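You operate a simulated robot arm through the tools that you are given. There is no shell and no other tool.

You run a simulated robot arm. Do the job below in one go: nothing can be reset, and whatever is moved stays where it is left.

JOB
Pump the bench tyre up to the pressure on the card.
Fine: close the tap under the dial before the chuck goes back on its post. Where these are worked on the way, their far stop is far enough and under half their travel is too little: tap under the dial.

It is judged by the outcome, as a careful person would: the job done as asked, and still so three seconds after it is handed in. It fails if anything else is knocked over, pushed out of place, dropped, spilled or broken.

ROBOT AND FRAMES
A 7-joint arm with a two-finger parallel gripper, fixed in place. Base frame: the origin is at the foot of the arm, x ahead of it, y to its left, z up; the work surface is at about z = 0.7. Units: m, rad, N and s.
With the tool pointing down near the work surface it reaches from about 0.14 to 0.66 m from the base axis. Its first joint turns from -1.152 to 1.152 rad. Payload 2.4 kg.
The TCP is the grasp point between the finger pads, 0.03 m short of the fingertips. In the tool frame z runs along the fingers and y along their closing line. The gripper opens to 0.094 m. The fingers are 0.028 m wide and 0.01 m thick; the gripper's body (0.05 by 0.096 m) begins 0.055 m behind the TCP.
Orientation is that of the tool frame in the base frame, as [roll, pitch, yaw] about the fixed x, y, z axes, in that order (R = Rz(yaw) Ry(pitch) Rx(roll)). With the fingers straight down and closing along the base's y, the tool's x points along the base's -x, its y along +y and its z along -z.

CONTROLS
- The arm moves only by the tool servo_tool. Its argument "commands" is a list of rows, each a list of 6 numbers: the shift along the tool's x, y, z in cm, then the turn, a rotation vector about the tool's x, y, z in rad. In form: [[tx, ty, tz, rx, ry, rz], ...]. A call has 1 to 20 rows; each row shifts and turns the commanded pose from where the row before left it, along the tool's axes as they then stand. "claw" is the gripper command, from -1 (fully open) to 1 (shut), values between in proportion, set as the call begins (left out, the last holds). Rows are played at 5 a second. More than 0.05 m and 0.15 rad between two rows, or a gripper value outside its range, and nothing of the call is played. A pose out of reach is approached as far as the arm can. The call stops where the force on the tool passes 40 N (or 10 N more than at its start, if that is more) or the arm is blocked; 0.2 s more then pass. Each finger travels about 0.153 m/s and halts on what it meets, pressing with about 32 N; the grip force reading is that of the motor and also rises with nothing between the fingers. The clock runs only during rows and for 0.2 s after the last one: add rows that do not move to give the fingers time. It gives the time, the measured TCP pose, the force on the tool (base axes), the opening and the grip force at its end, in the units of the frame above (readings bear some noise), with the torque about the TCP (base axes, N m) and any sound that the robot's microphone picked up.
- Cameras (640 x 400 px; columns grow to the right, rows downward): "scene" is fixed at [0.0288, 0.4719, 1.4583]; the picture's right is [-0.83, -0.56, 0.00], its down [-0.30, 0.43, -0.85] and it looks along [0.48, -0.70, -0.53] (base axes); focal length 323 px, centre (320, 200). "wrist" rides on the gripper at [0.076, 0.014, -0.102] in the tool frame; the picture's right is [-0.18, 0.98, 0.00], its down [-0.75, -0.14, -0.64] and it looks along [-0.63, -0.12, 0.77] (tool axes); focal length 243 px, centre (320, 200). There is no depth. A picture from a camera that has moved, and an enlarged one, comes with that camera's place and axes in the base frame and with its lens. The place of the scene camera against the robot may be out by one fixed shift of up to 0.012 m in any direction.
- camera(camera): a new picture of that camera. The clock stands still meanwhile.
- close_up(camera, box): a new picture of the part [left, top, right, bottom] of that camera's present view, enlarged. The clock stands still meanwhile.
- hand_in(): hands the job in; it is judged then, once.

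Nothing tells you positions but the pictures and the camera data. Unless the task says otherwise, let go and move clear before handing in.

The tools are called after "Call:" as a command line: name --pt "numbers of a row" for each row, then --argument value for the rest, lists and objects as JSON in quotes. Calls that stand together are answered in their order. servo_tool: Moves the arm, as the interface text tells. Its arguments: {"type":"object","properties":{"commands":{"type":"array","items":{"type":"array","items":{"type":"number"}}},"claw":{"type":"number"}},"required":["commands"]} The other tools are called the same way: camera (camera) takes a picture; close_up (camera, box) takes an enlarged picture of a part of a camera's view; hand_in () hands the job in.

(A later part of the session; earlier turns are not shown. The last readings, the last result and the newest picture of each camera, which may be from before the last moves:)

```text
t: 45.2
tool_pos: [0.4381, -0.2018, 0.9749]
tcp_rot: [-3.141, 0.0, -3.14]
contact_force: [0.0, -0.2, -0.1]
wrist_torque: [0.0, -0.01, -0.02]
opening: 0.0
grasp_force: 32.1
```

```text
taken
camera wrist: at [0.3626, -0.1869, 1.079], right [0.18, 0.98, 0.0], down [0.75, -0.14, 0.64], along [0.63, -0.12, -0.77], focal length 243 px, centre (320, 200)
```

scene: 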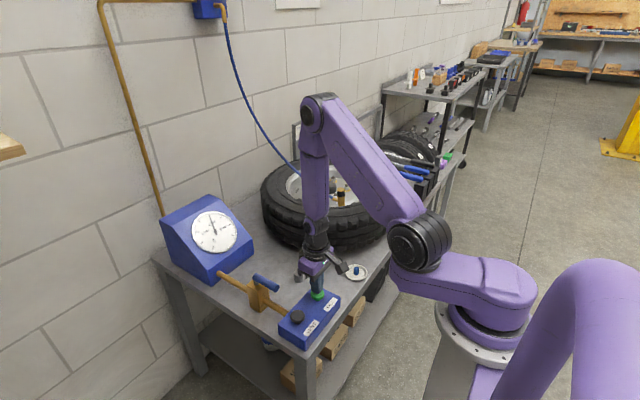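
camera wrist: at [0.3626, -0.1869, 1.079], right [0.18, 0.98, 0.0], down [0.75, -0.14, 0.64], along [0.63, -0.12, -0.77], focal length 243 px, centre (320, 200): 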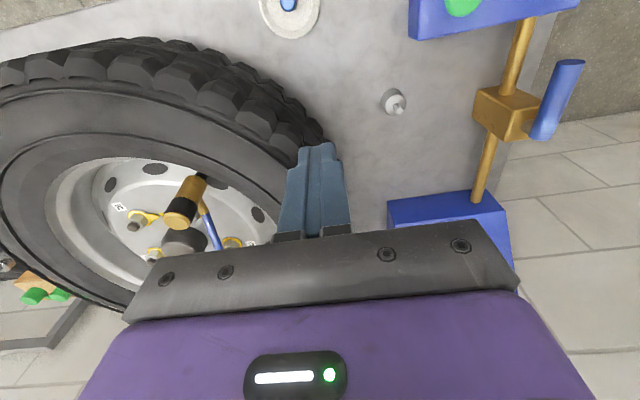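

Call:
servo_tool --pt "-1.5 -4.2 -1 0 0 0" --pt "-1.5 -4.2 -1 0 0 0" --pt "-1.5 -4.2 -1 0 0 0" --pt "0 0 0 0 0 0"

Call:
camera --camera "wrist"

Call:
close_up --camera "wrist" --box '[530, 180, 640, 290]'

```text
t: 46.2
tool_pos: [0.4822, -0.33, 1.009]
tcp_rot: [3.141, -0.001, -3.141]
contact_force: [-0.7, 0.3, -0.2]
wrist_torque: [0.0, 0.02, -0.02]
opening: 0.0002
grasp_force: 31.9
```

```text
taken
camera wrist: at [0.4085, -0.314, 1.1109], right [0.18, 0.98, 0.0], down [0.75, -0.14, 0.64], along [0.63, -0.12, -0.77], focal length 243 px, centre (320, 200)
```

wrist: 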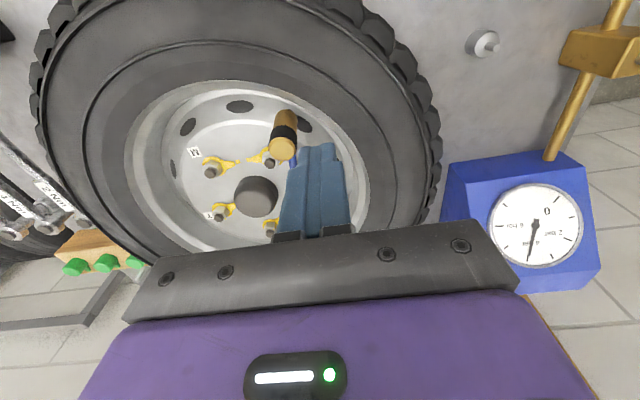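

```text
3.64 times, centred on (585, 235) of wrist
camera zoom: at [0.4085, -0.314, 1.1109], right [0.18, 0.98, 0.0], down [0.75, -0.14, 0.64], along [0.63, -0.12, -0.77], focal length 882 px, centre (-644, 73)
```

zoom: 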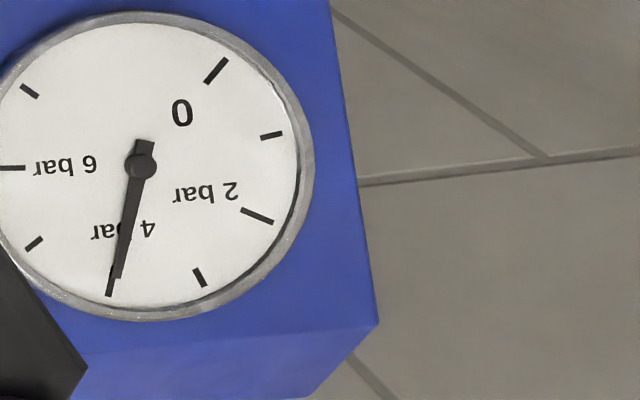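

Call:
close_up --camera "wrist" --box '[485, 180, 585, 270]'

```text
4.44 times, centred on (535, 225) of wrist
camera zoom: at [0.4085, -0.314, 1.1109], right [0.18, 0.98, 0.0], down [0.75, -0.14, 0.64], along [0.63, -0.12, -0.77], focal length 1078 px, centre (-636, 89)
```

zoom: 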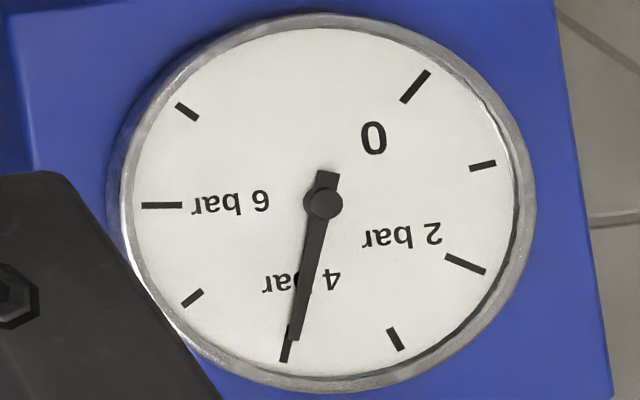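

From the wrist camera the needle also sits a hair under the 4 mark (about 3.96 bar), right at the target. Now I'll close the tap: go to the +y side of the lever (it now points toward -x) and sweep it back toward -y.

Call:
servo_tool --pt "0 4.6 0 0 0 0" --pt "0 4.6 0 0 0 0" --pt "0 4.6 0 0 0 0" --pt "0 4.6 0 0 0 0" --pt "0 4.6 0 0 0 0" --pt "0 4.6 0 0 0 0" --pt "0 4.6 0 0 0 0" --pt "0 4.6 0 0 0 0" --pt "0.5 4.6 0 0 0 0" --pt "0.3 0 4 0 0 0" --pt "0 0 4 0 0 0" --pt "0 0 3 0 0 0" --pt "0 0 0 0 0 0"

Call:
camera --camera "wrist"

Call:
close_up --camera "scene" --box '[205, 230, 345, 330]'

```text
t: 49.0
tool_pos: [0.4731, 0.0859, 0.8992]
tcp_rot: [3.141, 0.0, 3.139]
contact_force: [0.3, -0.9, -0.7]
wrist_torque: [0.03, 0.0, 0.02]
opening: 0.0
grasp_force: 32.3
```

```text
taken
camera wrist: at [0.3974, 0.102, 1.0014], right [0.19, 0.98, 0.0], down [0.75, -0.14, 0.64], along [0.63, -0.12, -0.77], focal length 243 px, centre (320, 200)
```

wrist: 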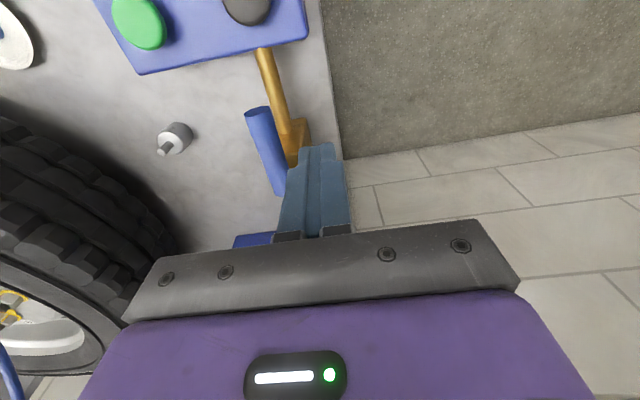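

```text
4.00 times, centred on (275, 280) of scene
camera zoom: at [0.0288, 0.4719, 1.4583], right [-0.83, -0.56, 0.0], down [-0.3, 0.43, -0.85], along [0.48, -0.7, -0.53], focal length 1293 px, centre (500, -120)
```

zoom: 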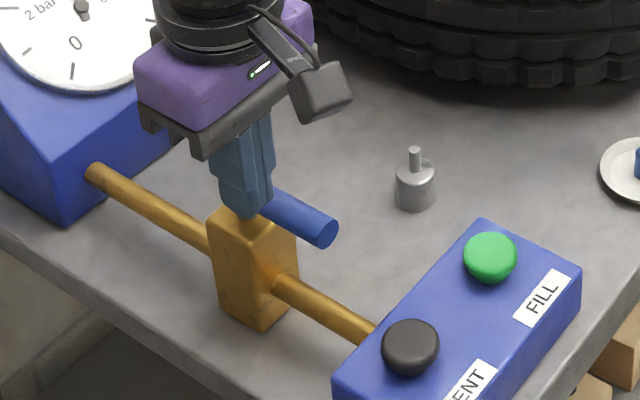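

Call:
servo_tool --pt "0 0 3 0 0 0" --pt "0 0 3 0 0 0" --pt "0 0 1.2 0 0 0" --pt "0 -1.2 0 0 0 0" --pt "0 -1.1 0 0 0 0" --pt "0.2 -0.6 0 0 0 0" --pt "0.2 -0.6 0 0 0 0" --pt "0.06 -0.68 0 0 0 0" --pt "0.06 -0.67 0 0 0 0" --pt "0 0 0 0 0 0"

Call:
camera --camera "wrist"

Call:
close_up --camera "scene" --box '[205, 230, 345, 330]'

```text
t: 51.2
tool_pos: [0.4685, 0.0366, 0.8282]
tcp_rot: [3.141, -0.002, 3.137]
contact_force: [0.1, 0.4, 0.8]
wrist_torque: [-0.03, 0.04, 0.01]
opening: 0.0
grasp_force: 32.1
```

```text
taken
camera wrist: at [0.3927, 0.0517, 0.9307], right [0.19, 0.98, 0.0], down [0.75, -0.14, 0.64], along [0.63, -0.12, -0.77], focal length 243 px, centre (320, 200)
```

wrist: 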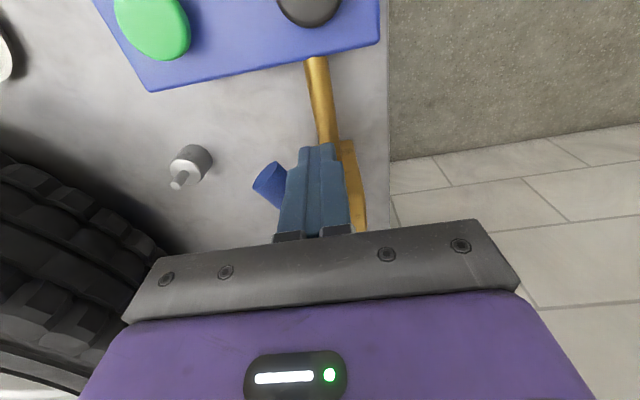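

```text
4.00 times, centred on (275, 280) of scene
camera zoom: at [0.0289, 0.4719, 1.4583], right [-0.83, -0.56, 0.0], down [-0.3, 0.43, -0.85], along [0.48, -0.7, -0.53], focal length 1293 px, centre (500, -120)
```

zoom: 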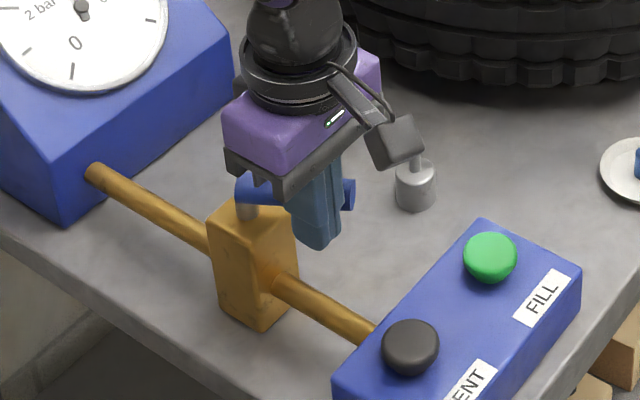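

The lever is swinging back. I'll continue the arc to the closed stop.

Call:
servo_tool --pt "-0.14 -0.69 0 0 0 0" --pt "-0.15 -0.69 0 0 0 0" --pt "-0.35 -0.7 0 0 0 0" --pt "-0.36 -0.71 0 0 0 0" --pt "-0.58 -0.61 0 0 0 0" --pt "-0.58 -0.61 0 0 0 0" --pt "-0.77 -0.42 0 0 0 0" --pt "-0.77 -0.43 0 0 0 0" --pt "-0.3 0 0 0 0 0" --pt "0 0 0 0 0 0"

Call:
camera --camera "wrist"

Call:
close_up --camera "scene" --box '[205, 230, 345, 330]'

```text
t: 53.4
tool_pos: [0.5044, -0.012, 0.8275]
tcp_rot: [3.14, -0.013, 3.142]
contact_force: [-25.6, 1.8, 5.8]
wrist_torque: [-0.05, 0.26, 0.06]
opening: 0.0
grasp_force: 32.2
```

```text
taken
camera wrist: at [0.4301, 0.003, 0.9307], right [0.19, 0.98, 0.0], down [0.76, -0.14, 0.63], along [0.62, -0.12, -0.78], focal length 243 px, centre (320, 200)
```

wrist: 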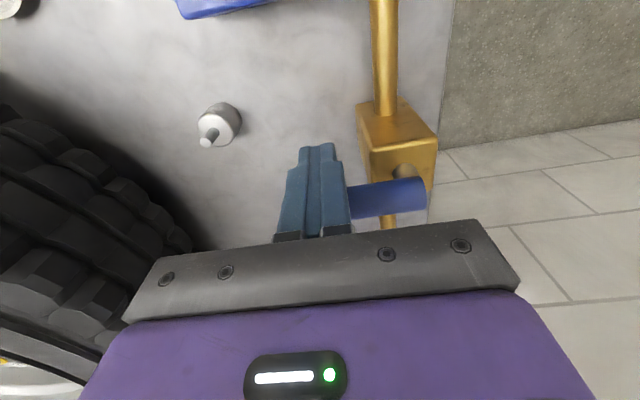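

```text
4.00 times, centred on (275, 280) of scene
camera zoom: at [0.0281, 0.472, 1.4583], right [-0.83, -0.56, 0.0], down [-0.3, 0.43, -0.85], along [0.48, -0.7, -0.53], focal length 1293 px, centre (500, -120)
```

zoom: 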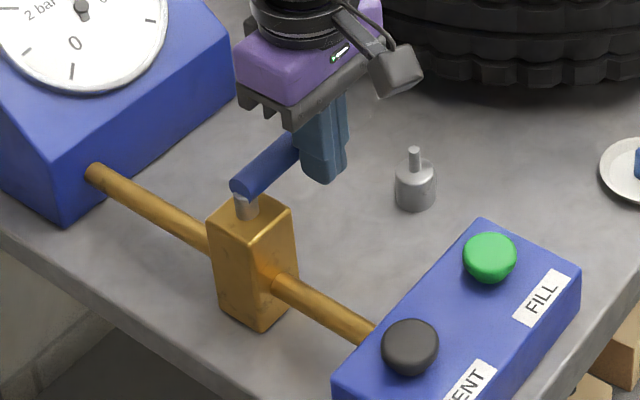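

The tap is back at its closed stop. I'll back off and rise, check the lever and dial, then return to the chuck.

Call:
servo_tool --pt "1.3 0 0 0 -0.012 0" --pt "0 0 -4.3 0 0 0" --pt "0 0 -4.3 0 0 0" --pt "0 0 -4.3 0 0 0" --pt "0 0 -4.3 0 0 0" --pt "0 0 0 0 0 0"

Call:
close_up --camera "scene" --box '[205, 230, 345, 330]'

Call:
close_up --camera "scene" --box '[200, 210, 230, 240]'

Call:
close_up --camera "wrist" --box '[200, 60, 300, 160]'

Call:
camera --camera "wrist"

```text
t: 54.8
tool_pos: [0.4931, -0.0115, 1.0003]
tcp_rot: [-3.14, 0.011, 3.141]
contact_force: [-0.2, -0.3, -0.2]
wrist_torque: [0.02, 0.0, -0.03]
opening: 0.0
grasp_force: 32.5
```

```text
4.00 times, centred on (275, 280) of scene
camera zoom: at [0.0288, 0.4719, 1.4583], right [-0.83, -0.56, 0.0], down [-0.3, 0.43, -0.85], along [0.48, -0.7, -0.53], focal length 1293 px, centre (500, -120)
```

zoom: 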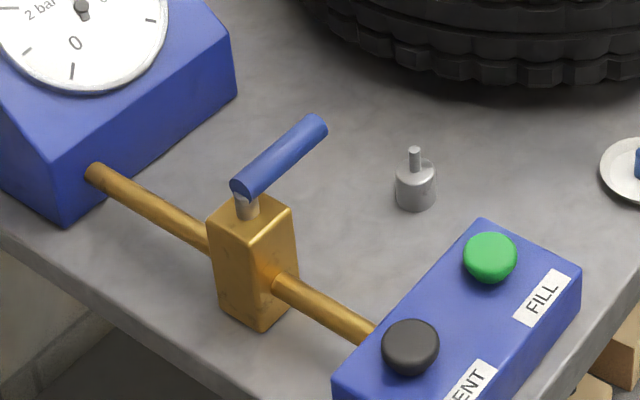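

```text
13.33 times, centred on (215, 225) of scene
camera zoom: at [0.0288, 0.4719, 1.4583], right [-0.83, -0.56, 0.0], down [-0.3, 0.43, -0.85], along [0.48, -0.7, -0.53], focal length 4310 px, centre (1720, -133)
```

zoom: 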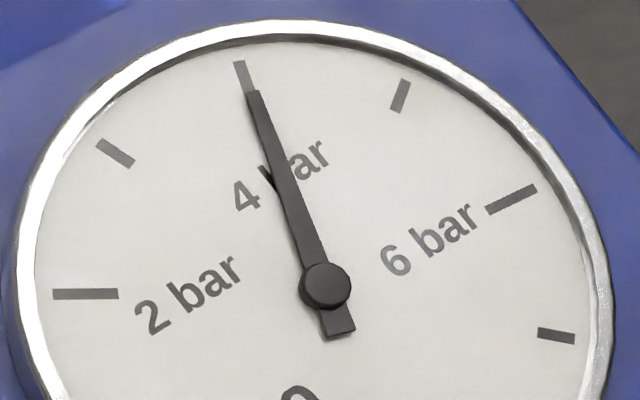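

```text
4.00 times, centred on (250, 110) of wrist
camera zoom: at [0.4155, 0.0049, 1.1011], right [0.19, 0.98, 0.0], down [0.75, -0.14, 0.65], along [0.64, -0.12, -0.76], focal length 970 px, centre (600, 560)
```

zoom: 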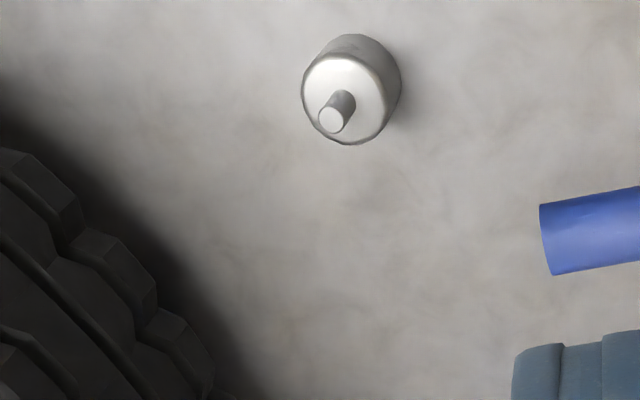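

```text
taken
camera wrist: at [0.4155, 0.0049, 1.1011], right [0.19, 0.98, 0.0], down [0.75, -0.14, 0.65], along [0.64, -0.12, -0.76], focal length 243 px, centre (320, 200)
```

wrist: 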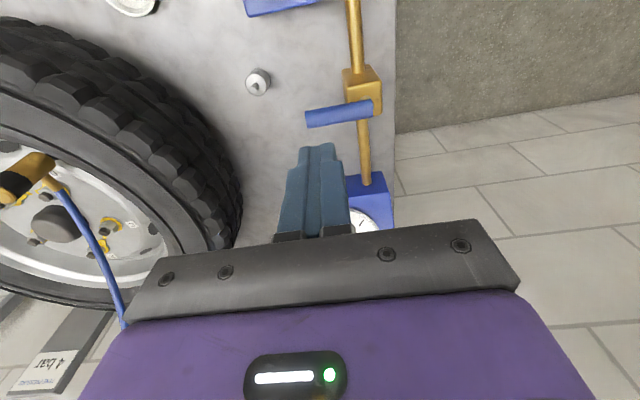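

The tap is closed across the pipe and the pressure holds at 4 bar. Now I'll go back above the chuck with the fingers slightly open.

Call:
servo_tool --pt "-0.2 -4.5 0 0 0.011 0" --pt "-0.2 -4.5 0 0 0 0" --pt "-0.2 -4.5 0 0 0 0" --pt "-0.2 -4.5 0 0 0 0" --pt "-0.2 -4.5 0 0 0 0" --pt "-0.2 -4.5 0 0 0 0" --pt "-0.2 -4.5 0 0 0 0" --pt "-0.3 -4.5 0 0 0 0" --pt "0 -0.3 2 0 0 0" --pt "0 0 0 0 0 0" --pt "0 0 0 0 0 0" --claw 0.15

Call:
camera --camera "wrist"

Call:
close_up --camera "wrist" --box '[260, 70, 400, 190]'

Call:
close_up --camera "scene" --box '[310, 150, 380, 220]'

```text
t: 57.2
tool_pos: [0.5114, -0.372, 0.9779]
tcp_rot: [3.141, 0.001, 3.141]
contact_force: [-0.1, -0.7, 0.6]
wrist_torque: [0.02, 0.0, 0.0]
opening: 0.0401
grasp_force: 0.2
```

```text
taken
camera wrist: at [0.4347, -0.357, 1.0806], right [0.19, 0.98, 0.0], down [0.75, -0.14, 0.64], along [0.63, -0.12, -0.77], focal length 243 px, centre (320, 200)
```

wrist: 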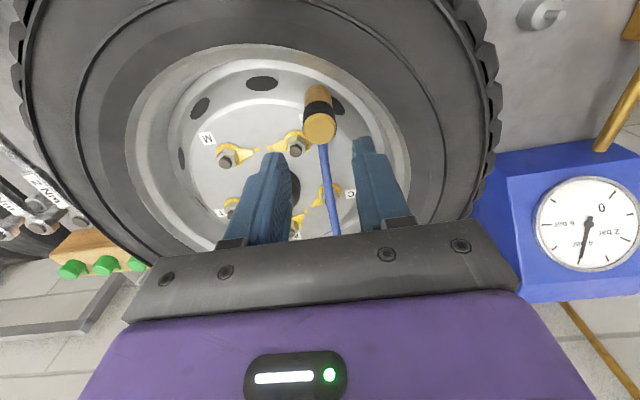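

```text
3.33 times, centred on (330, 130) of wrist
camera zoom: at [0.4347, -0.357, 1.0806], right [0.19, 0.98, 0.0], down [0.75, -0.14, 0.64], along [0.63, -0.12, -0.77], focal length 809 px, centre (287, 433)
```

zoom: 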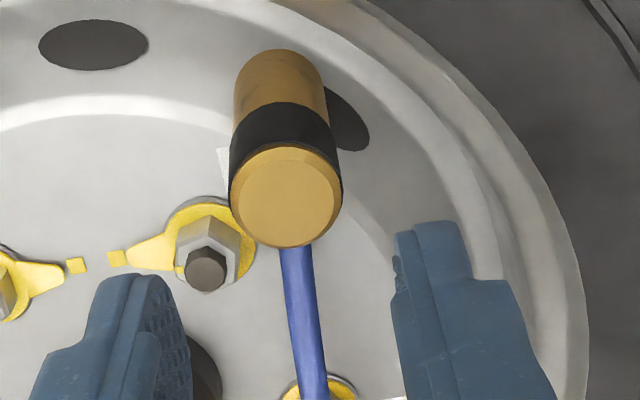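

```text
5.71 times, centred on (345, 185) of scene
camera zoom: at [0.0289, 0.4719, 1.4583], right [-0.83, -0.56, 0.0], down [-0.3, 0.43, -0.85], along [0.48, -0.7, -0.53], focal length 1847 px, centre (177, 286)
```

zoom: 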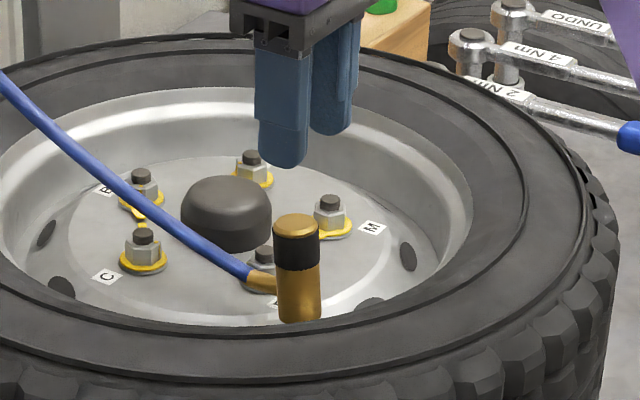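

The chuck is centred between the fingers. I'll descend to the same grip height as before (TCP z ≈ 0.857).

Call:
servo_tool --pt "-0.1 -0.1 3 0 0 0" --pt "0 0 3 0 0 0" --pt "0 0 2 0 0 0" --pt "0 0 2 0 0 0" --pt "0 0 1.9 0 0 0" --pt "0 0 0 0 0 0"

Call:
close_up --camera "wrist" --box '[240, 110, 440, 260]'

Call:
close_up --camera "scene" --box '[328, 182, 358, 212]'

```text
t: 58.6
tool_pos: [0.5142, -0.3779, 0.8593]
tcp_rot: [-3.141, 0.0, 3.139]
contact_force: [0.2, -0.4, 0.7]
wrist_torque: [0.01, 0.02, 0.01]
opening: 0.0398
grasp_force: 0.0
```

```text
2.67 times, centred on (340, 185) of wrist
camera zoom: at [0.4375, -0.3612, 0.9611], right [0.19, 0.98, 0.0], down [0.75, -0.14, 0.64], along [0.63, -0.12, -0.77], focal length 647 px, centre (267, 240)
```

zoom: 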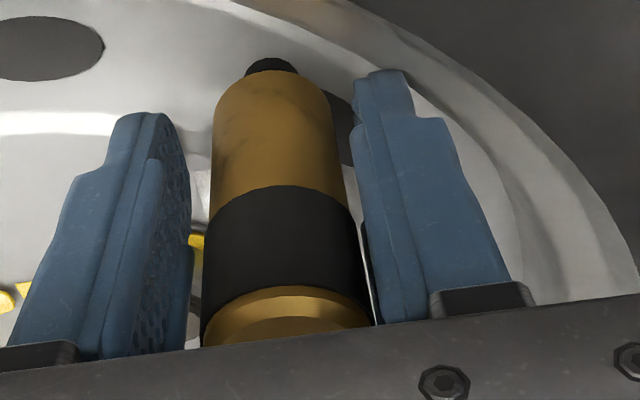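

```text
13.33 times, centred on (343, 197) of scene
camera zoom: at [0.0288, 0.4719, 1.4583], right [-0.83, -0.56, 0.0], down [-0.3, 0.43, -0.85], along [0.48, -0.7, -0.53], focal length 4310 px, centre (13, 240)
```

zoom: 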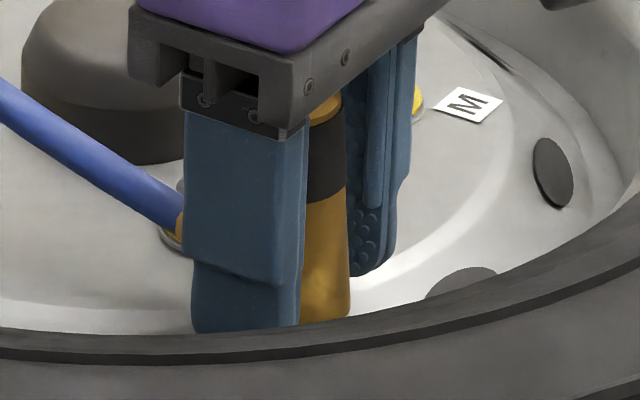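

I'm about 2.5 mm off in y and 2 mm in x relative to the release position, so I'll correct that before closing.

Call:
servo_tool --pt "0.2 0.25 0 0 0 0" --pt "0 0 0 0 0 0"

Call:
close_up --camera "wrist" --box '[240, 110, 440, 260]'

```text
t: 59.2
tool_pos: [0.5107, -0.3749, 0.8593]
tcp_rot: [-3.141, 0.001, 3.14]
contact_force: [0.5, 0.5, 0.2]
wrist_torque: [0.0, 0.0, 0.06]
opening: 0.0399
grasp_force: 0.0
```

```text
2.67 times, centred on (340, 185) of wrist
camera zoom: at [0.435, -0.3585, 0.9615], right [0.19, 0.98, 0.0], down [0.75, -0.14, 0.64], along [0.63, -0.12, -0.77], focal length 647 px, centre (267, 240)
```

zoom: 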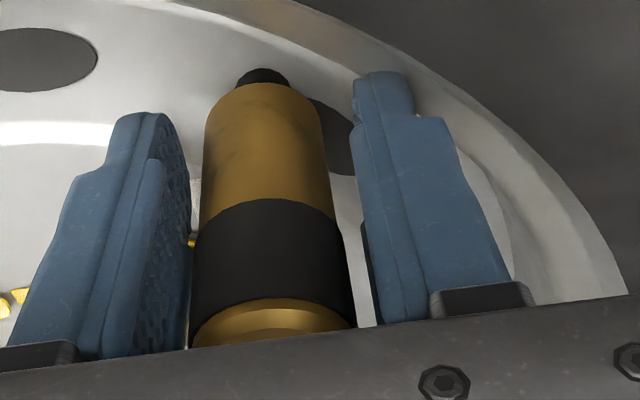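

Now matching the release pose, I'll close on the chuck and lift it off in small steps.

Call:
servo_tool --pt "0 0 0 0 0 0" --pt "0 0 0 0 0 0" --pt "0 0 0 0 0 0" --claw 1

Call:
servo_tool --pt "0 0 -0.5 0 0 0" --pt "0 0 -0.7 0 0 0" --pt "0 0 -1 0 0 0" --pt "0 0 -1.5 0 0 0" --pt "0 0 -2 0 0 0" --pt "0 0 0 0 0 0"

Call:
close_up --camera "scene" --box '[310, 150, 380, 220]'

Call:
close_up --camera "wrist" --box '[240, 80, 440, 260]'

Call:
close_up --camera "scene" --box '[180, 200, 250, 260]'

```text
t: 60.0
tool_pos: [0.5118, -0.3743, 0.8585]
tcp_rot: [3.142, 0.003, 3.141]
contact_force: [4.8, -2.9, -2.4]
wrist_torque: [-0.05, -0.13, -0.03]
opening: 0.0264
grasp_force: 31.5
```

```text
t: 61.4
tool_pos: [0.5077, -0.3733, 0.9174]
tcp_rot: [3.14, 0.001, 3.14]
contact_force: [-0.4, 0.3, -1.6]
wrist_torque: [-0.01, -0.01, 0.0]
opening: 0.0266
grasp_force: 31.9
```

```text
5.71 times, centred on (345, 185) of scene
camera zoom: at [0.0289, 0.4719, 1.4583], right [-0.83, -0.56, 0.0], down [-0.3, 0.43, -0.85], along [0.48, -0.7, -0.53], focal length 1847 px, centre (177, 286)
```

zoom: 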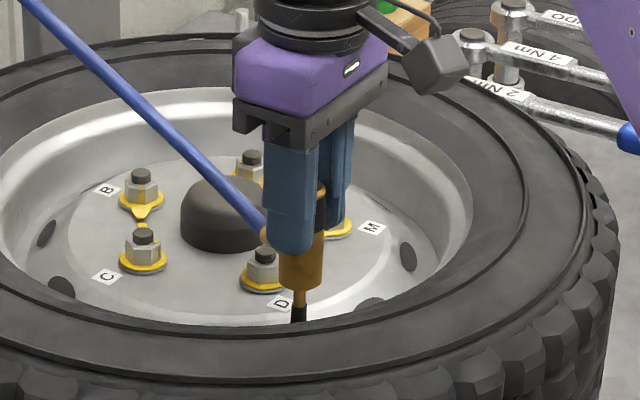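

```text
2.22 times, centred on (340, 170) of wrist
camera zoom: at [0.4319, -0.3574, 1.0203], right [0.19, 0.98, 0.0], down [0.75, -0.14, 0.64], along [0.63, -0.12, -0.77], focal length 539 px, centre (276, 267)
```

zoom: 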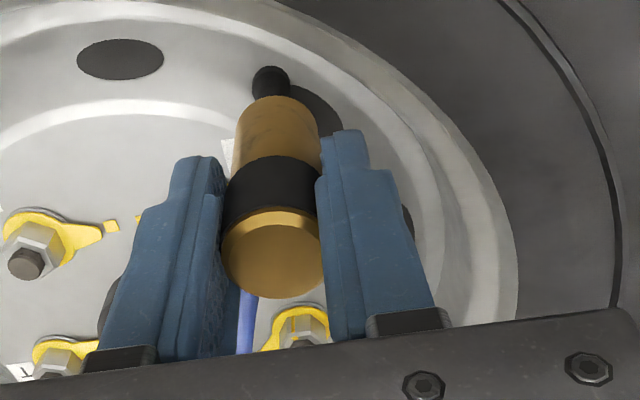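

```text
6.67 times, centred on (215, 230) of scene
camera zoom: at [0.0289, 0.4719, 1.4583], right [-0.83, -0.56, 0.0], down [-0.3, 0.43, -0.85], along [0.48, -0.7, -0.53], focal length 2155 px, centre (1020, 0)
```

zoom: 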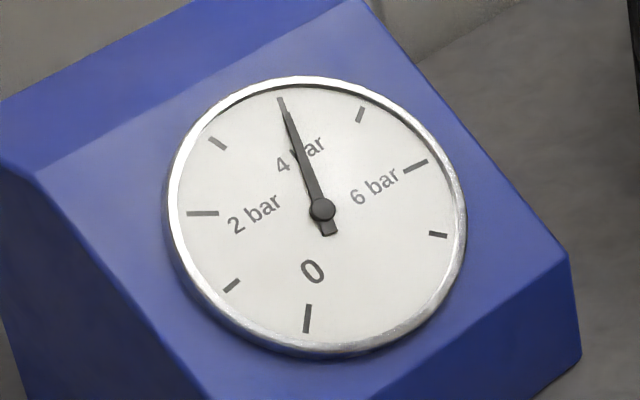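

The chuck seems to have slipped down in the fingers while lifting: I now hold only its top, and its foot is still around the valve tip. I'll look closer before doing anything.

Call:
close_up --camera "scene" --box '[328, 172, 358, 212]'

Call:
close_up --camera "wrist" --box '[270, 100, 380, 220]'

```text
10.00 times, centred on (343, 192) of scene
camera zoom: at [0.0289, 0.4719, 1.4583], right [-0.83, -0.56, 0.0], down [-0.3, 0.43, -0.85], along [0.48, -0.7, -0.53], focal length 3232 px, centre (90, 280)
```

zoom: 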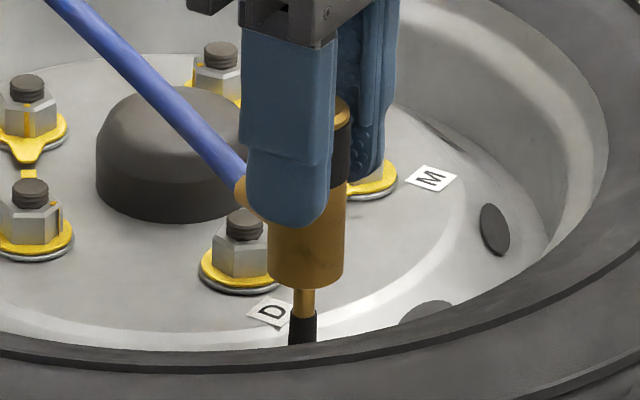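

```text
3.33 times, centred on (325, 160) of wrist
camera zoom: at [0.4319, -0.3574, 1.0203], right [0.19, 0.98, 0.0], down [0.75, -0.14, 0.64], along [0.63, -0.12, -0.77], focal length 809 px, centre (303, 333)
```

zoom: 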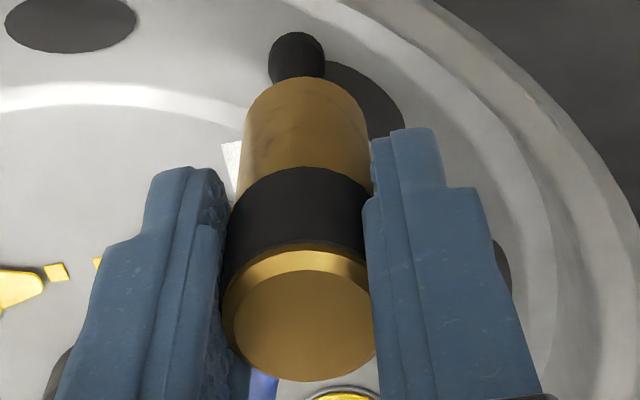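

The chuck has come off the valve and is held by its upper part (black ring and cap), still upright. I'll raise it slowly and verify that the hold is stable.

Call:
servo_tool --pt "0 0 -0.5 0 0 0" --pt "0 0 -1 0 0 0" --pt "0 0 -1 0 0 0" --pt "0 0 0 0 0 0"

Call:
close_up --camera "scene" --box '[328, 172, 358, 212]'

Call:
close_up --camera "wrist" --box '[270, 100, 380, 220]'

Call:
close_up --camera "scene" --box '[180, 200, 250, 260]'

```text
t: 62.4
tool_pos: [0.5078, -0.3727, 0.9418]
tcp_rot: [3.141, -0.001, 3.139]
contact_force: [-0.6, 0.5, -2.1]
wrist_torque: [-0.01, 0.02, 0.0]
opening: 0.0264
grasp_force: 32.3
```

```text
10.00 times, centred on (343, 192) of scene
camera zoom: at [0.0289, 0.4719, 1.4583], right [-0.83, -0.56, 0.0], down [-0.3, 0.43, -0.85], along [0.48, -0.7, -0.53], focal length 3232 px, centre (90, 280)
```

zoom: 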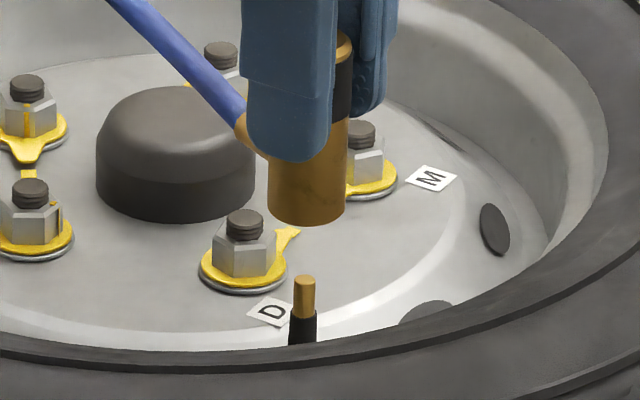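

```text
3.33 times, centred on (325, 160) of wrist
camera zoom: at [0.4321, -0.3569, 1.0458], right [0.19, 0.98, 0.0], down [0.75, -0.14, 0.64], along [0.63, -0.12, -0.77], focal length 809 px, centre (303, 333)
```

zoom: 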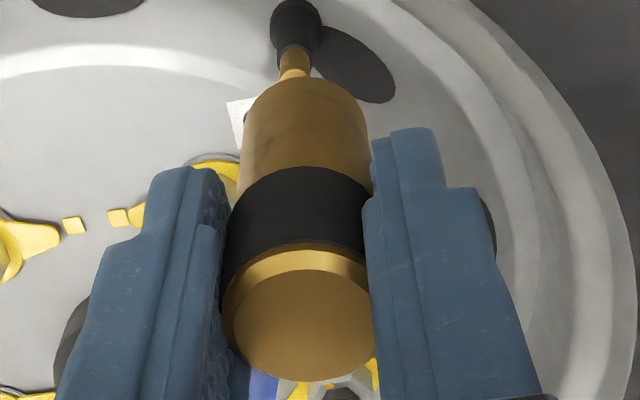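

```text
6.67 times, centred on (215, 230) of scene
camera zoom: at [0.0289, 0.4719, 1.4583], right [-0.83, -0.56, 0.0], down [-0.3, 0.43, -0.85], along [0.48, -0.7, -0.53], focal length 2155 px, centre (1020, 0)
```

zoom: 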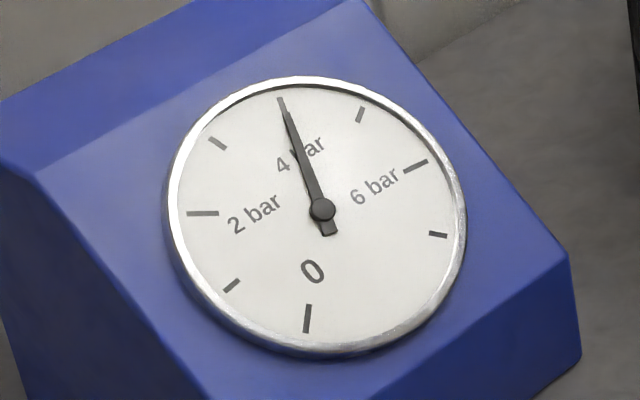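

The hold is stable: the chuck hangs upright, its foot about 6.9 cm below the TCP. I'll raise it and carry it back over its post.

Call:
servo_tool --pt "0 0 -3 0 0 0" --pt "0 0 -3 0 0 0" --pt "0.2 3 0 0 0 0" --pt "0.2 3.5 0 0 0 0" --pt "0.2 3.5 0 0 0 0" --pt "0.2 3.5 0 0 0 0" --pt "0.2 3.5 0 0 0 0" --pt "0.2 3.5 0 0 0 0" --pt "0.2 3.5 0 0 0 0" --pt "0.2 2.9 0 0 0 0" --pt "0 0 0 0 0 0"

Call:
camera --camera "wrist"

Call:
close_up --camera "scene" --box '[250, 190, 350, 290]'

Call:
close_up --camera "wrist" --box '[270, 80, 380, 200]'

```text
t: 64.8
tool_pos: [0.4967, -0.107, 1.0033]
tcp_rot: [-3.141, 0.0, 3.139]
contact_force: [0.0, 0.4, -1.7]
wrist_torque: [0.0, -0.01, -0.02]
opening: 0.0264
grasp_force: 32.0
```

```text
taken
camera wrist: at [0.4209, -0.0915, 1.1074], right [0.19, 0.98, 0.0], down [0.75, -0.14, 0.64], along [0.63, -0.12, -0.77], focal length 243 px, centre (320, 200)
```

wrist: 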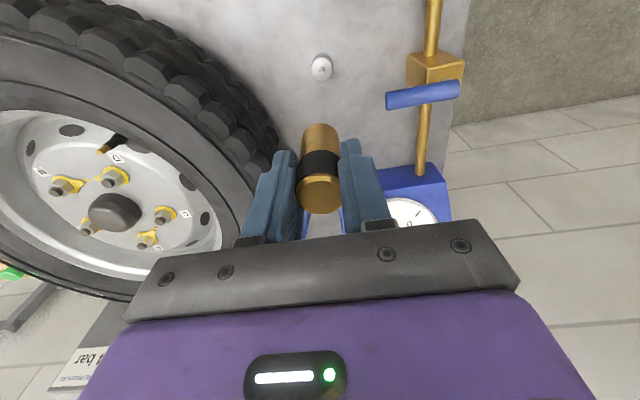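

```text
4.00 times, centred on (300, 240) of scene
camera zoom: at [0.0289, 0.4719, 1.4583], right [-0.83, -0.56, 0.0], down [-0.3, 0.43, -0.85], along [0.48, -0.7, -0.53], focal length 1293 px, centre (400, 40)
```

zoom: 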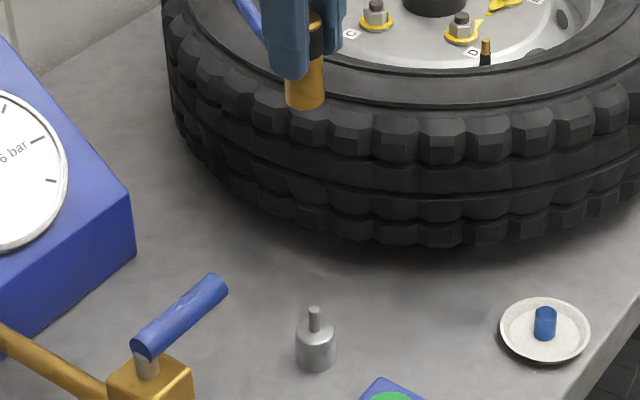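

```text
3.33 times, centred on (325, 140) of wrist
camera zoom: at [0.4209, -0.0915, 1.1074], right [0.19, 0.98, 0.0], down [0.75, -0.14, 0.64], along [0.63, -0.12, -0.77], focal length 809 px, centre (303, 400)
```

zoom: 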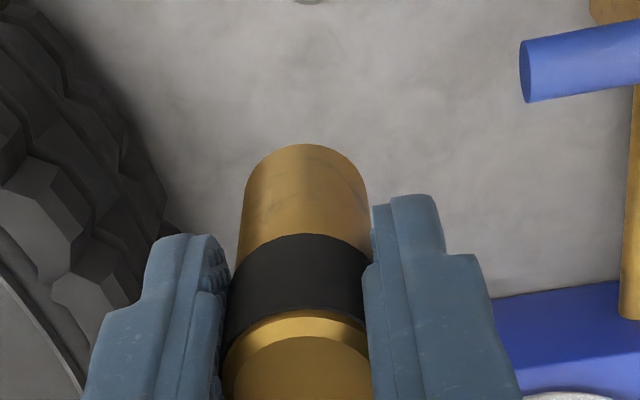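

Call:
servo_tool --pt "0.3 0.12 3.5 0 0 0" --pt "0.3 0.12 3.5 0 0 0" --pt "0 0 3.5 0 0 0" --pt "0 0 3.5 0 0 0" --pt "0 0 0 0 0 0" --pt "0 0 0 0 0 0"

Call:
close_up --camera "scene" --box '[280, 240, 320, 290]'

Call:
close_up --camera "wrist" --box '[275, 70, 365, 170]'

Call:
camera --camera "wrist"

```text
t: 66.2
tool_pos: [0.4903, -0.1011, 0.8612]
tcp_rot: [3.141, -0.002, 3.14]
contact_force: [0.4, 0.1, -2.2]
wrist_torque: [-0.01, 0.03, -0.02]
opening: 0.0263
grasp_force: 31.7
```

```text
8.00 times, centred on (300, 265) of scene
camera zoom: at [0.0289, 0.4719, 1.4583], right [-0.83, -0.56, 0.0], down [-0.3, 0.43, -0.85], along [0.48, -0.7, -0.53], focal length 2586 px, centre (480, -320)
```

zoom: 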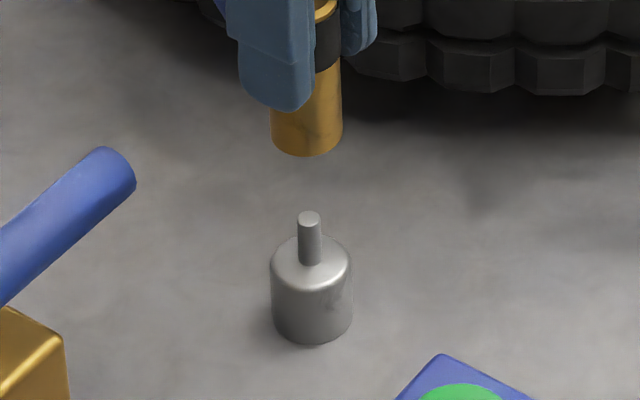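

```text
4.00 times, centred on (320, 120) of wrist
camera zoom: at [0.4154, -0.0851, 0.9627], right [0.19, 0.98, 0.0], down [0.75, -0.14, 0.64], along [0.63, -0.12, -0.77], focal length 970 px, centre (320, 520)
```

zoom: 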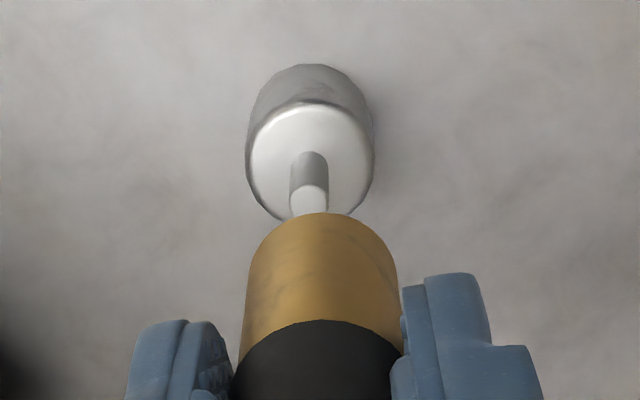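

```text
taken
camera wrist: at [0.4154, -0.0851, 0.9627], right [0.19, 0.98, 0.0], down [0.75, -0.14, 0.64], along [0.63, -0.12, -0.77], focal length 243 px, centre (320, 200)
```

wrist: 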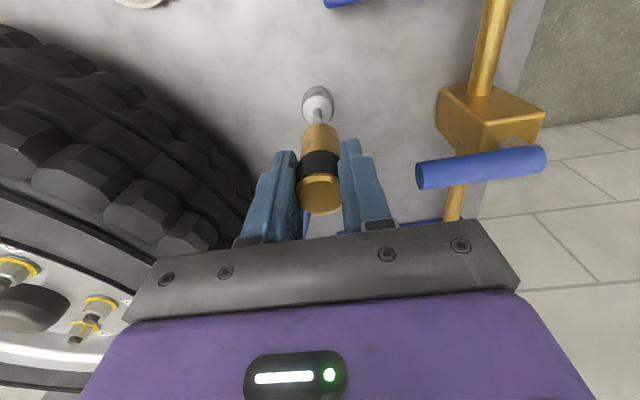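

Comparing both views, the pin lies about 3 mm toward +x and 3.3 mm toward -y of the chuck's axis. I'll correct and come halfway down, then re-measure.

Call:
servo_tool --pt "-0.28 -0.33 0 0 0 0" --pt "0 0 0.8 0 0 0" --pt "0 0 0.7 0 0 0" --pt "0 0 0 0 0 0" --pt "0 0 0 0 0 0"

Call:
close_up --camera "scene" --box '[280, 240, 320, 290]'

Call:
close_up --camera "wrist" --box '[275, 70, 365, 170]'

```text
t: 67.4
tool_pos: [0.4929, -0.1066, 0.8471]
tcp_rot: [3.141, 0.0, 3.139]
contact_force: [0.0, 1.0, -1.9]
wrist_torque: [0.01, 0.0, -0.01]
opening: 0.0263
grasp_force: 31.6
```

```text
8.00 times, centred on (300, 265) of scene
camera zoom: at [0.0289, 0.4719, 1.4583], right [-0.83, -0.56, 0.0], down [-0.3, 0.43, -0.85], along [0.48, -0.7, -0.53], focal length 2586 px, centre (480, -320)
```

zoom: 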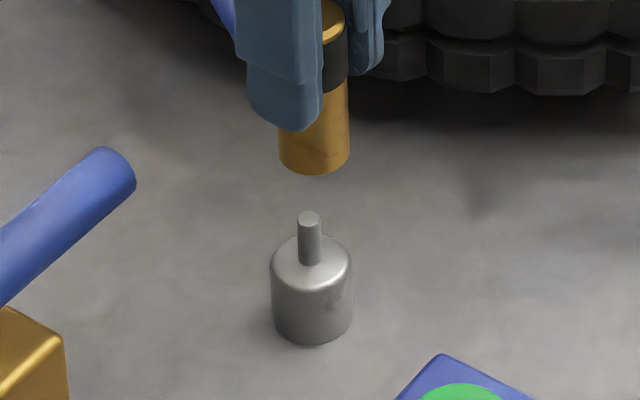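

```text
4.00 times, centred on (320, 120) of wrist
camera zoom: at [0.4165, -0.0903, 0.949], right [0.19, 0.98, 0.0], down [0.75, -0.14, 0.64], along [0.63, -0.12, -0.77], focal length 970 px, centre (320, 520)
```

zoom: 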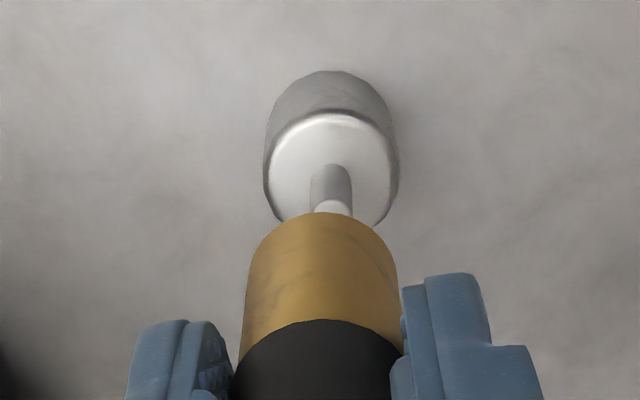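

Call:
servo_tool --pt "-0.26 0.15 0 0 0 0" --pt "0 0 0 0 0 0" --pt "0 0 0 0 0 0"

Call:
close_up --camera "scene" --box '[280, 240, 320, 290]'

Call:
close_up --camera "wrist" --box '[275, 70, 365, 170]'

```text
t: 68.2
tool_pos: [0.4939, -0.105, 0.8471]
tcp_rot: [-3.141, 0.0, 3.14]
contact_force: [0.0, 0.0, -2.0]
wrist_torque: [0.04, -0.01, 0.0]
opening: 0.0264
grasp_force: 32.3
```

```text
8.00 times, centred on (300, 265) of scene
camera zoom: at [0.0289, 0.4719, 1.4583], right [-0.83, -0.56, 0.0], down [-0.3, 0.43, -0.85], along [0.48, -0.7, -0.53], focal length 2586 px, centre (480, -320)
```

zoom: 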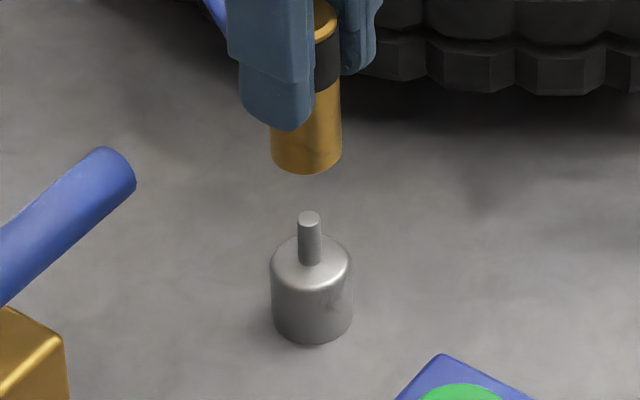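

```text
4.00 times, centred on (320, 120) of wrist
camera zoom: at [0.419, -0.0889, 0.9491], right [0.18, 0.98, 0.0], down [0.75, -0.14, 0.64], along [0.63, -0.12, -0.77], focal length 970 px, centre (320, 520)
```

zoom: 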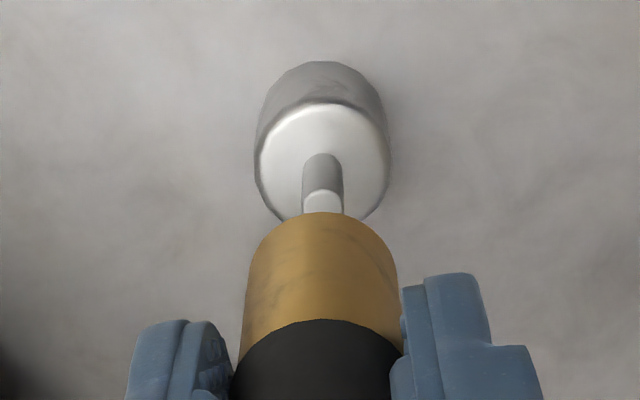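

The chuck is now aligned over the pin in both views. I'll descend 2 cm and check again.

Call:
servo_tool --pt "0 0 0.7 0 0 0" --pt "0 0 0.7 0 0 0" --pt "0 0 0.6 0 0 0" --pt "0 0 0 0 0 0" --pt "0 0 0 0 0 0"

Call:
close_up --camera "scene" --box '[280, 240, 320, 290]'

Call:
close_up --camera "wrist" --box '[275, 70, 365, 170]'

```text
t: 69.4
tool_pos: [0.4959, -0.1044, 0.8273]
tcp_rot: [3.141, -0.001, 3.14]
contact_force: [0.5, -0.1, -2.1]
wrist_torque: [-0.01, 0.0, -0.01]
opening: 0.0265
grasp_force: 31.9
```

```text
8.00 times, centred on (300, 265) of scene
camera zoom: at [0.0289, 0.4719, 1.4583], right [-0.83, -0.56, 0.0], down [-0.3, 0.43, -0.85], along [0.48, -0.7, -0.53], focal length 2586 px, centre (480, -320)
```

zoom: 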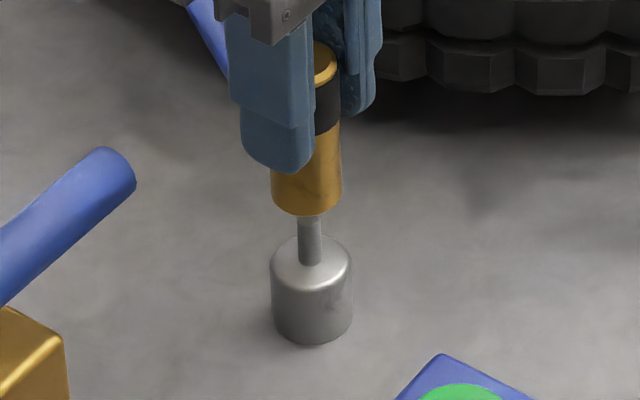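

```text
4.00 times, centred on (320, 120) of wrist
camera zoom: at [0.4191, -0.088, 0.9291], right [0.19, 0.98, 0.0], down [0.75, -0.14, 0.64], along [0.63, -0.12, -0.77], focal length 970 px, centre (320, 520)
```

zoom: 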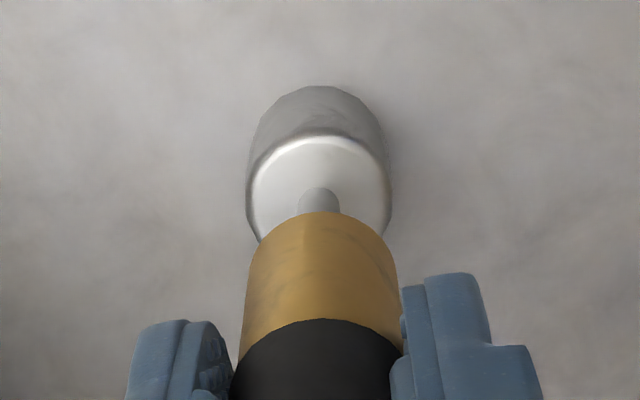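

Call:
servo_tool --pt "0 -0.04 0.3 0 0 0" --pt "0 0 0.3 0 0 0" --pt "0 0 0.3 0 0 0" --pt "0 0 0 0 0 0"

Call:
close_up --camera "scene" --box '[280, 240, 320, 290]'

Call:
close_up --camera "wrist" --box '[275, 70, 365, 170]'

```text
t: 70.4
tool_pos: [0.4936, -0.105, 0.8181]
tcp_rot: [3.141, -0.001, 3.14]
contact_force: [-0.7, 0.3, -1.9]
wrist_torque: [-0.01, 0.03, 0.0]
opening: 0.0262
grasp_force: 31.9
```

```text
8.00 times, centred on (300, 265) of scene
camera zoom: at [0.0289, 0.4719, 1.4583], right [-0.83, -0.56, 0.0], down [-0.3, 0.43, -0.85], along [0.48, -0.7, -0.53], focal length 2586 px, centre (480, -320)
```

zoom: 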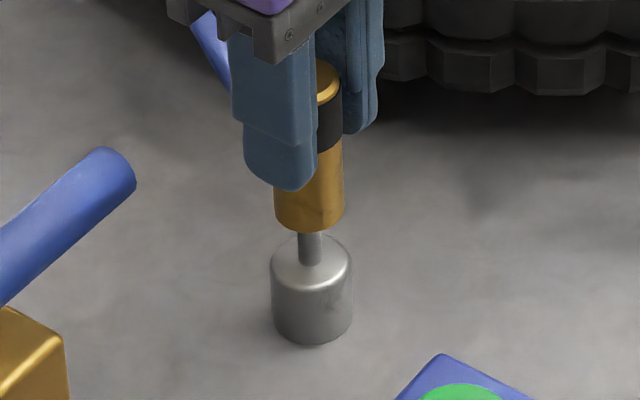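

```text
4.00 times, centred on (320, 120) of wrist
camera zoom: at [0.4186, -0.0884, 0.9205], right [0.19, 0.98, 0.0], down [0.75, -0.14, 0.64], along [0.63, -0.12, -0.77], focal length 970 px, centre (320, 520)
```

zoom: 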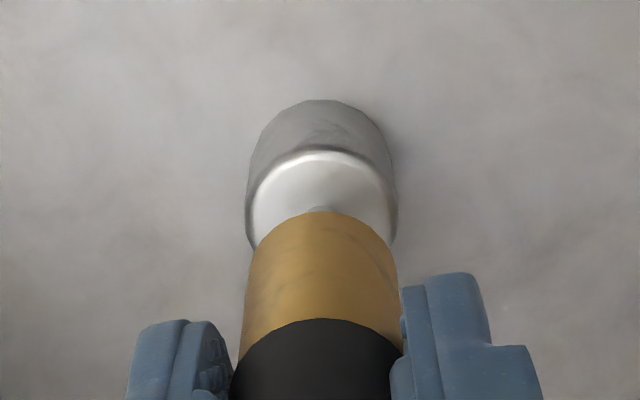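

The chuck's foot is right at the pin tip and aligned. I'll continue down in small steps.

Call:
servo_tool --pt "-0.04 0 0.2 0 0 0" --pt "0 0 0.2 0 0 0" --pt "0 0 0.2 0 0 0" --pt "0 0 0 0 0 0"

Call:
close_up --camera "scene" --box '[280, 240, 320, 290]'

```text
t: 71.4
tool_pos: [0.4937, -0.1042, 0.8122]
tcp_rot: [3.141, 0.0, 3.14]
contact_force: [0.2, -0.6, -1.5]
wrist_torque: [0.03, 0.02, -0.01]
opening: 0.0261
grasp_force: 32.5
```

```text
8.00 times, centred on (300, 265) of scene
camera zoom: at [0.0289, 0.4719, 1.4583], right [-0.83, -0.56, 0.0], down [-0.3, 0.43, -0.85], along [0.48, -0.7, -0.53], focal length 2586 px, centre (480, -320)
```

zoom: 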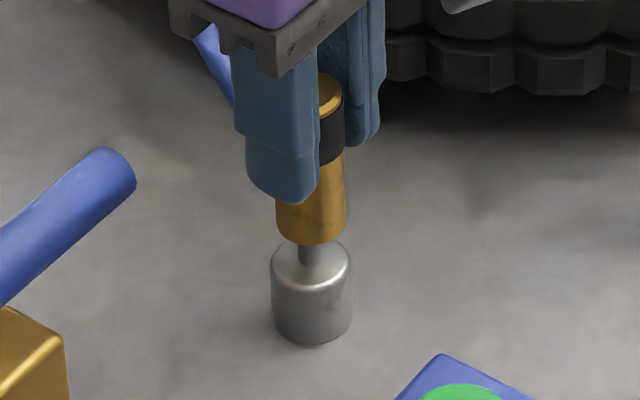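

No contact force, so the pin is entering the bore. I'll keep lowering toward the seat.

Call:
servo_tool --pt "0 0 0.3 0 0 0" --pt "0 0 0.3 0 0 0" --pt "0 0 0.3 0 0 0" --pt "0 0 0.3 0 0 0" --pt "0 0 0 0 0 0"

Call:
close_up --camera "scene" --box '[280, 240, 320, 290]'

Call:
close_up --camera "wrist" --box '[275, 70, 365, 170]'

```text
t: 72.6
tool_pos: [0.494, -0.1055, 0.8002]
tcp_rot: [3.142, 0.001, 3.14]
contact_force: [1.6, 0.4, -1.2]
wrist_torque: [0.0, -0.1, 0.02]
opening: 0.0261
grasp_force: 32.4
```

```text
8.00 times, centred on (300, 265) of scene
camera zoom: at [0.0289, 0.4719, 1.4583], right [-0.83, -0.56, 0.0], down [-0.3, 0.43, -0.85], along [0.48, -0.7, -0.53], focal length 2586 px, centre (480, -320)
```

zoom: 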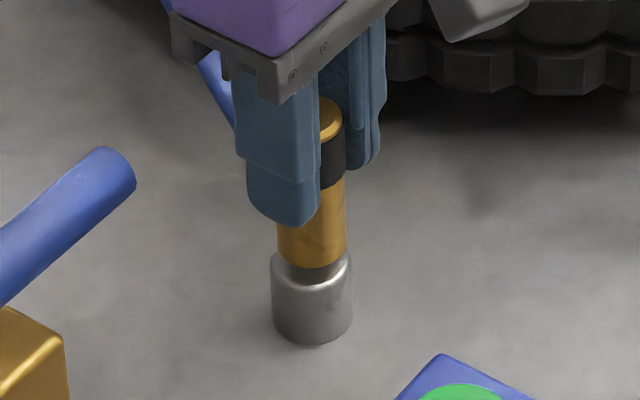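

```text
4.00 times, centred on (320, 120) of wrist
camera zoom: at [0.4183, -0.0888, 0.9023], right [0.19, 0.98, 0.0], down [0.75, -0.14, 0.64], along [0.63, -0.12, -0.77], focal length 970 px, centre (320, 520)
```

zoom: 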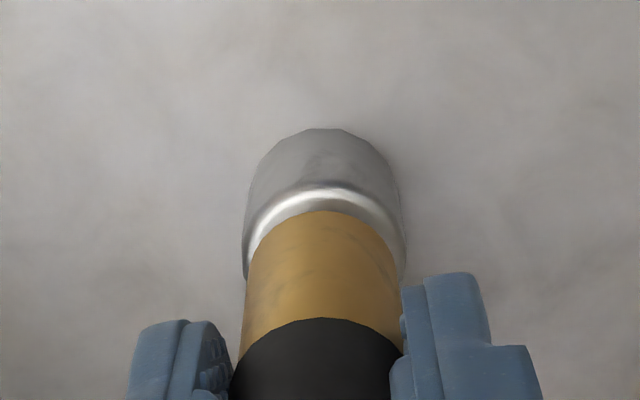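

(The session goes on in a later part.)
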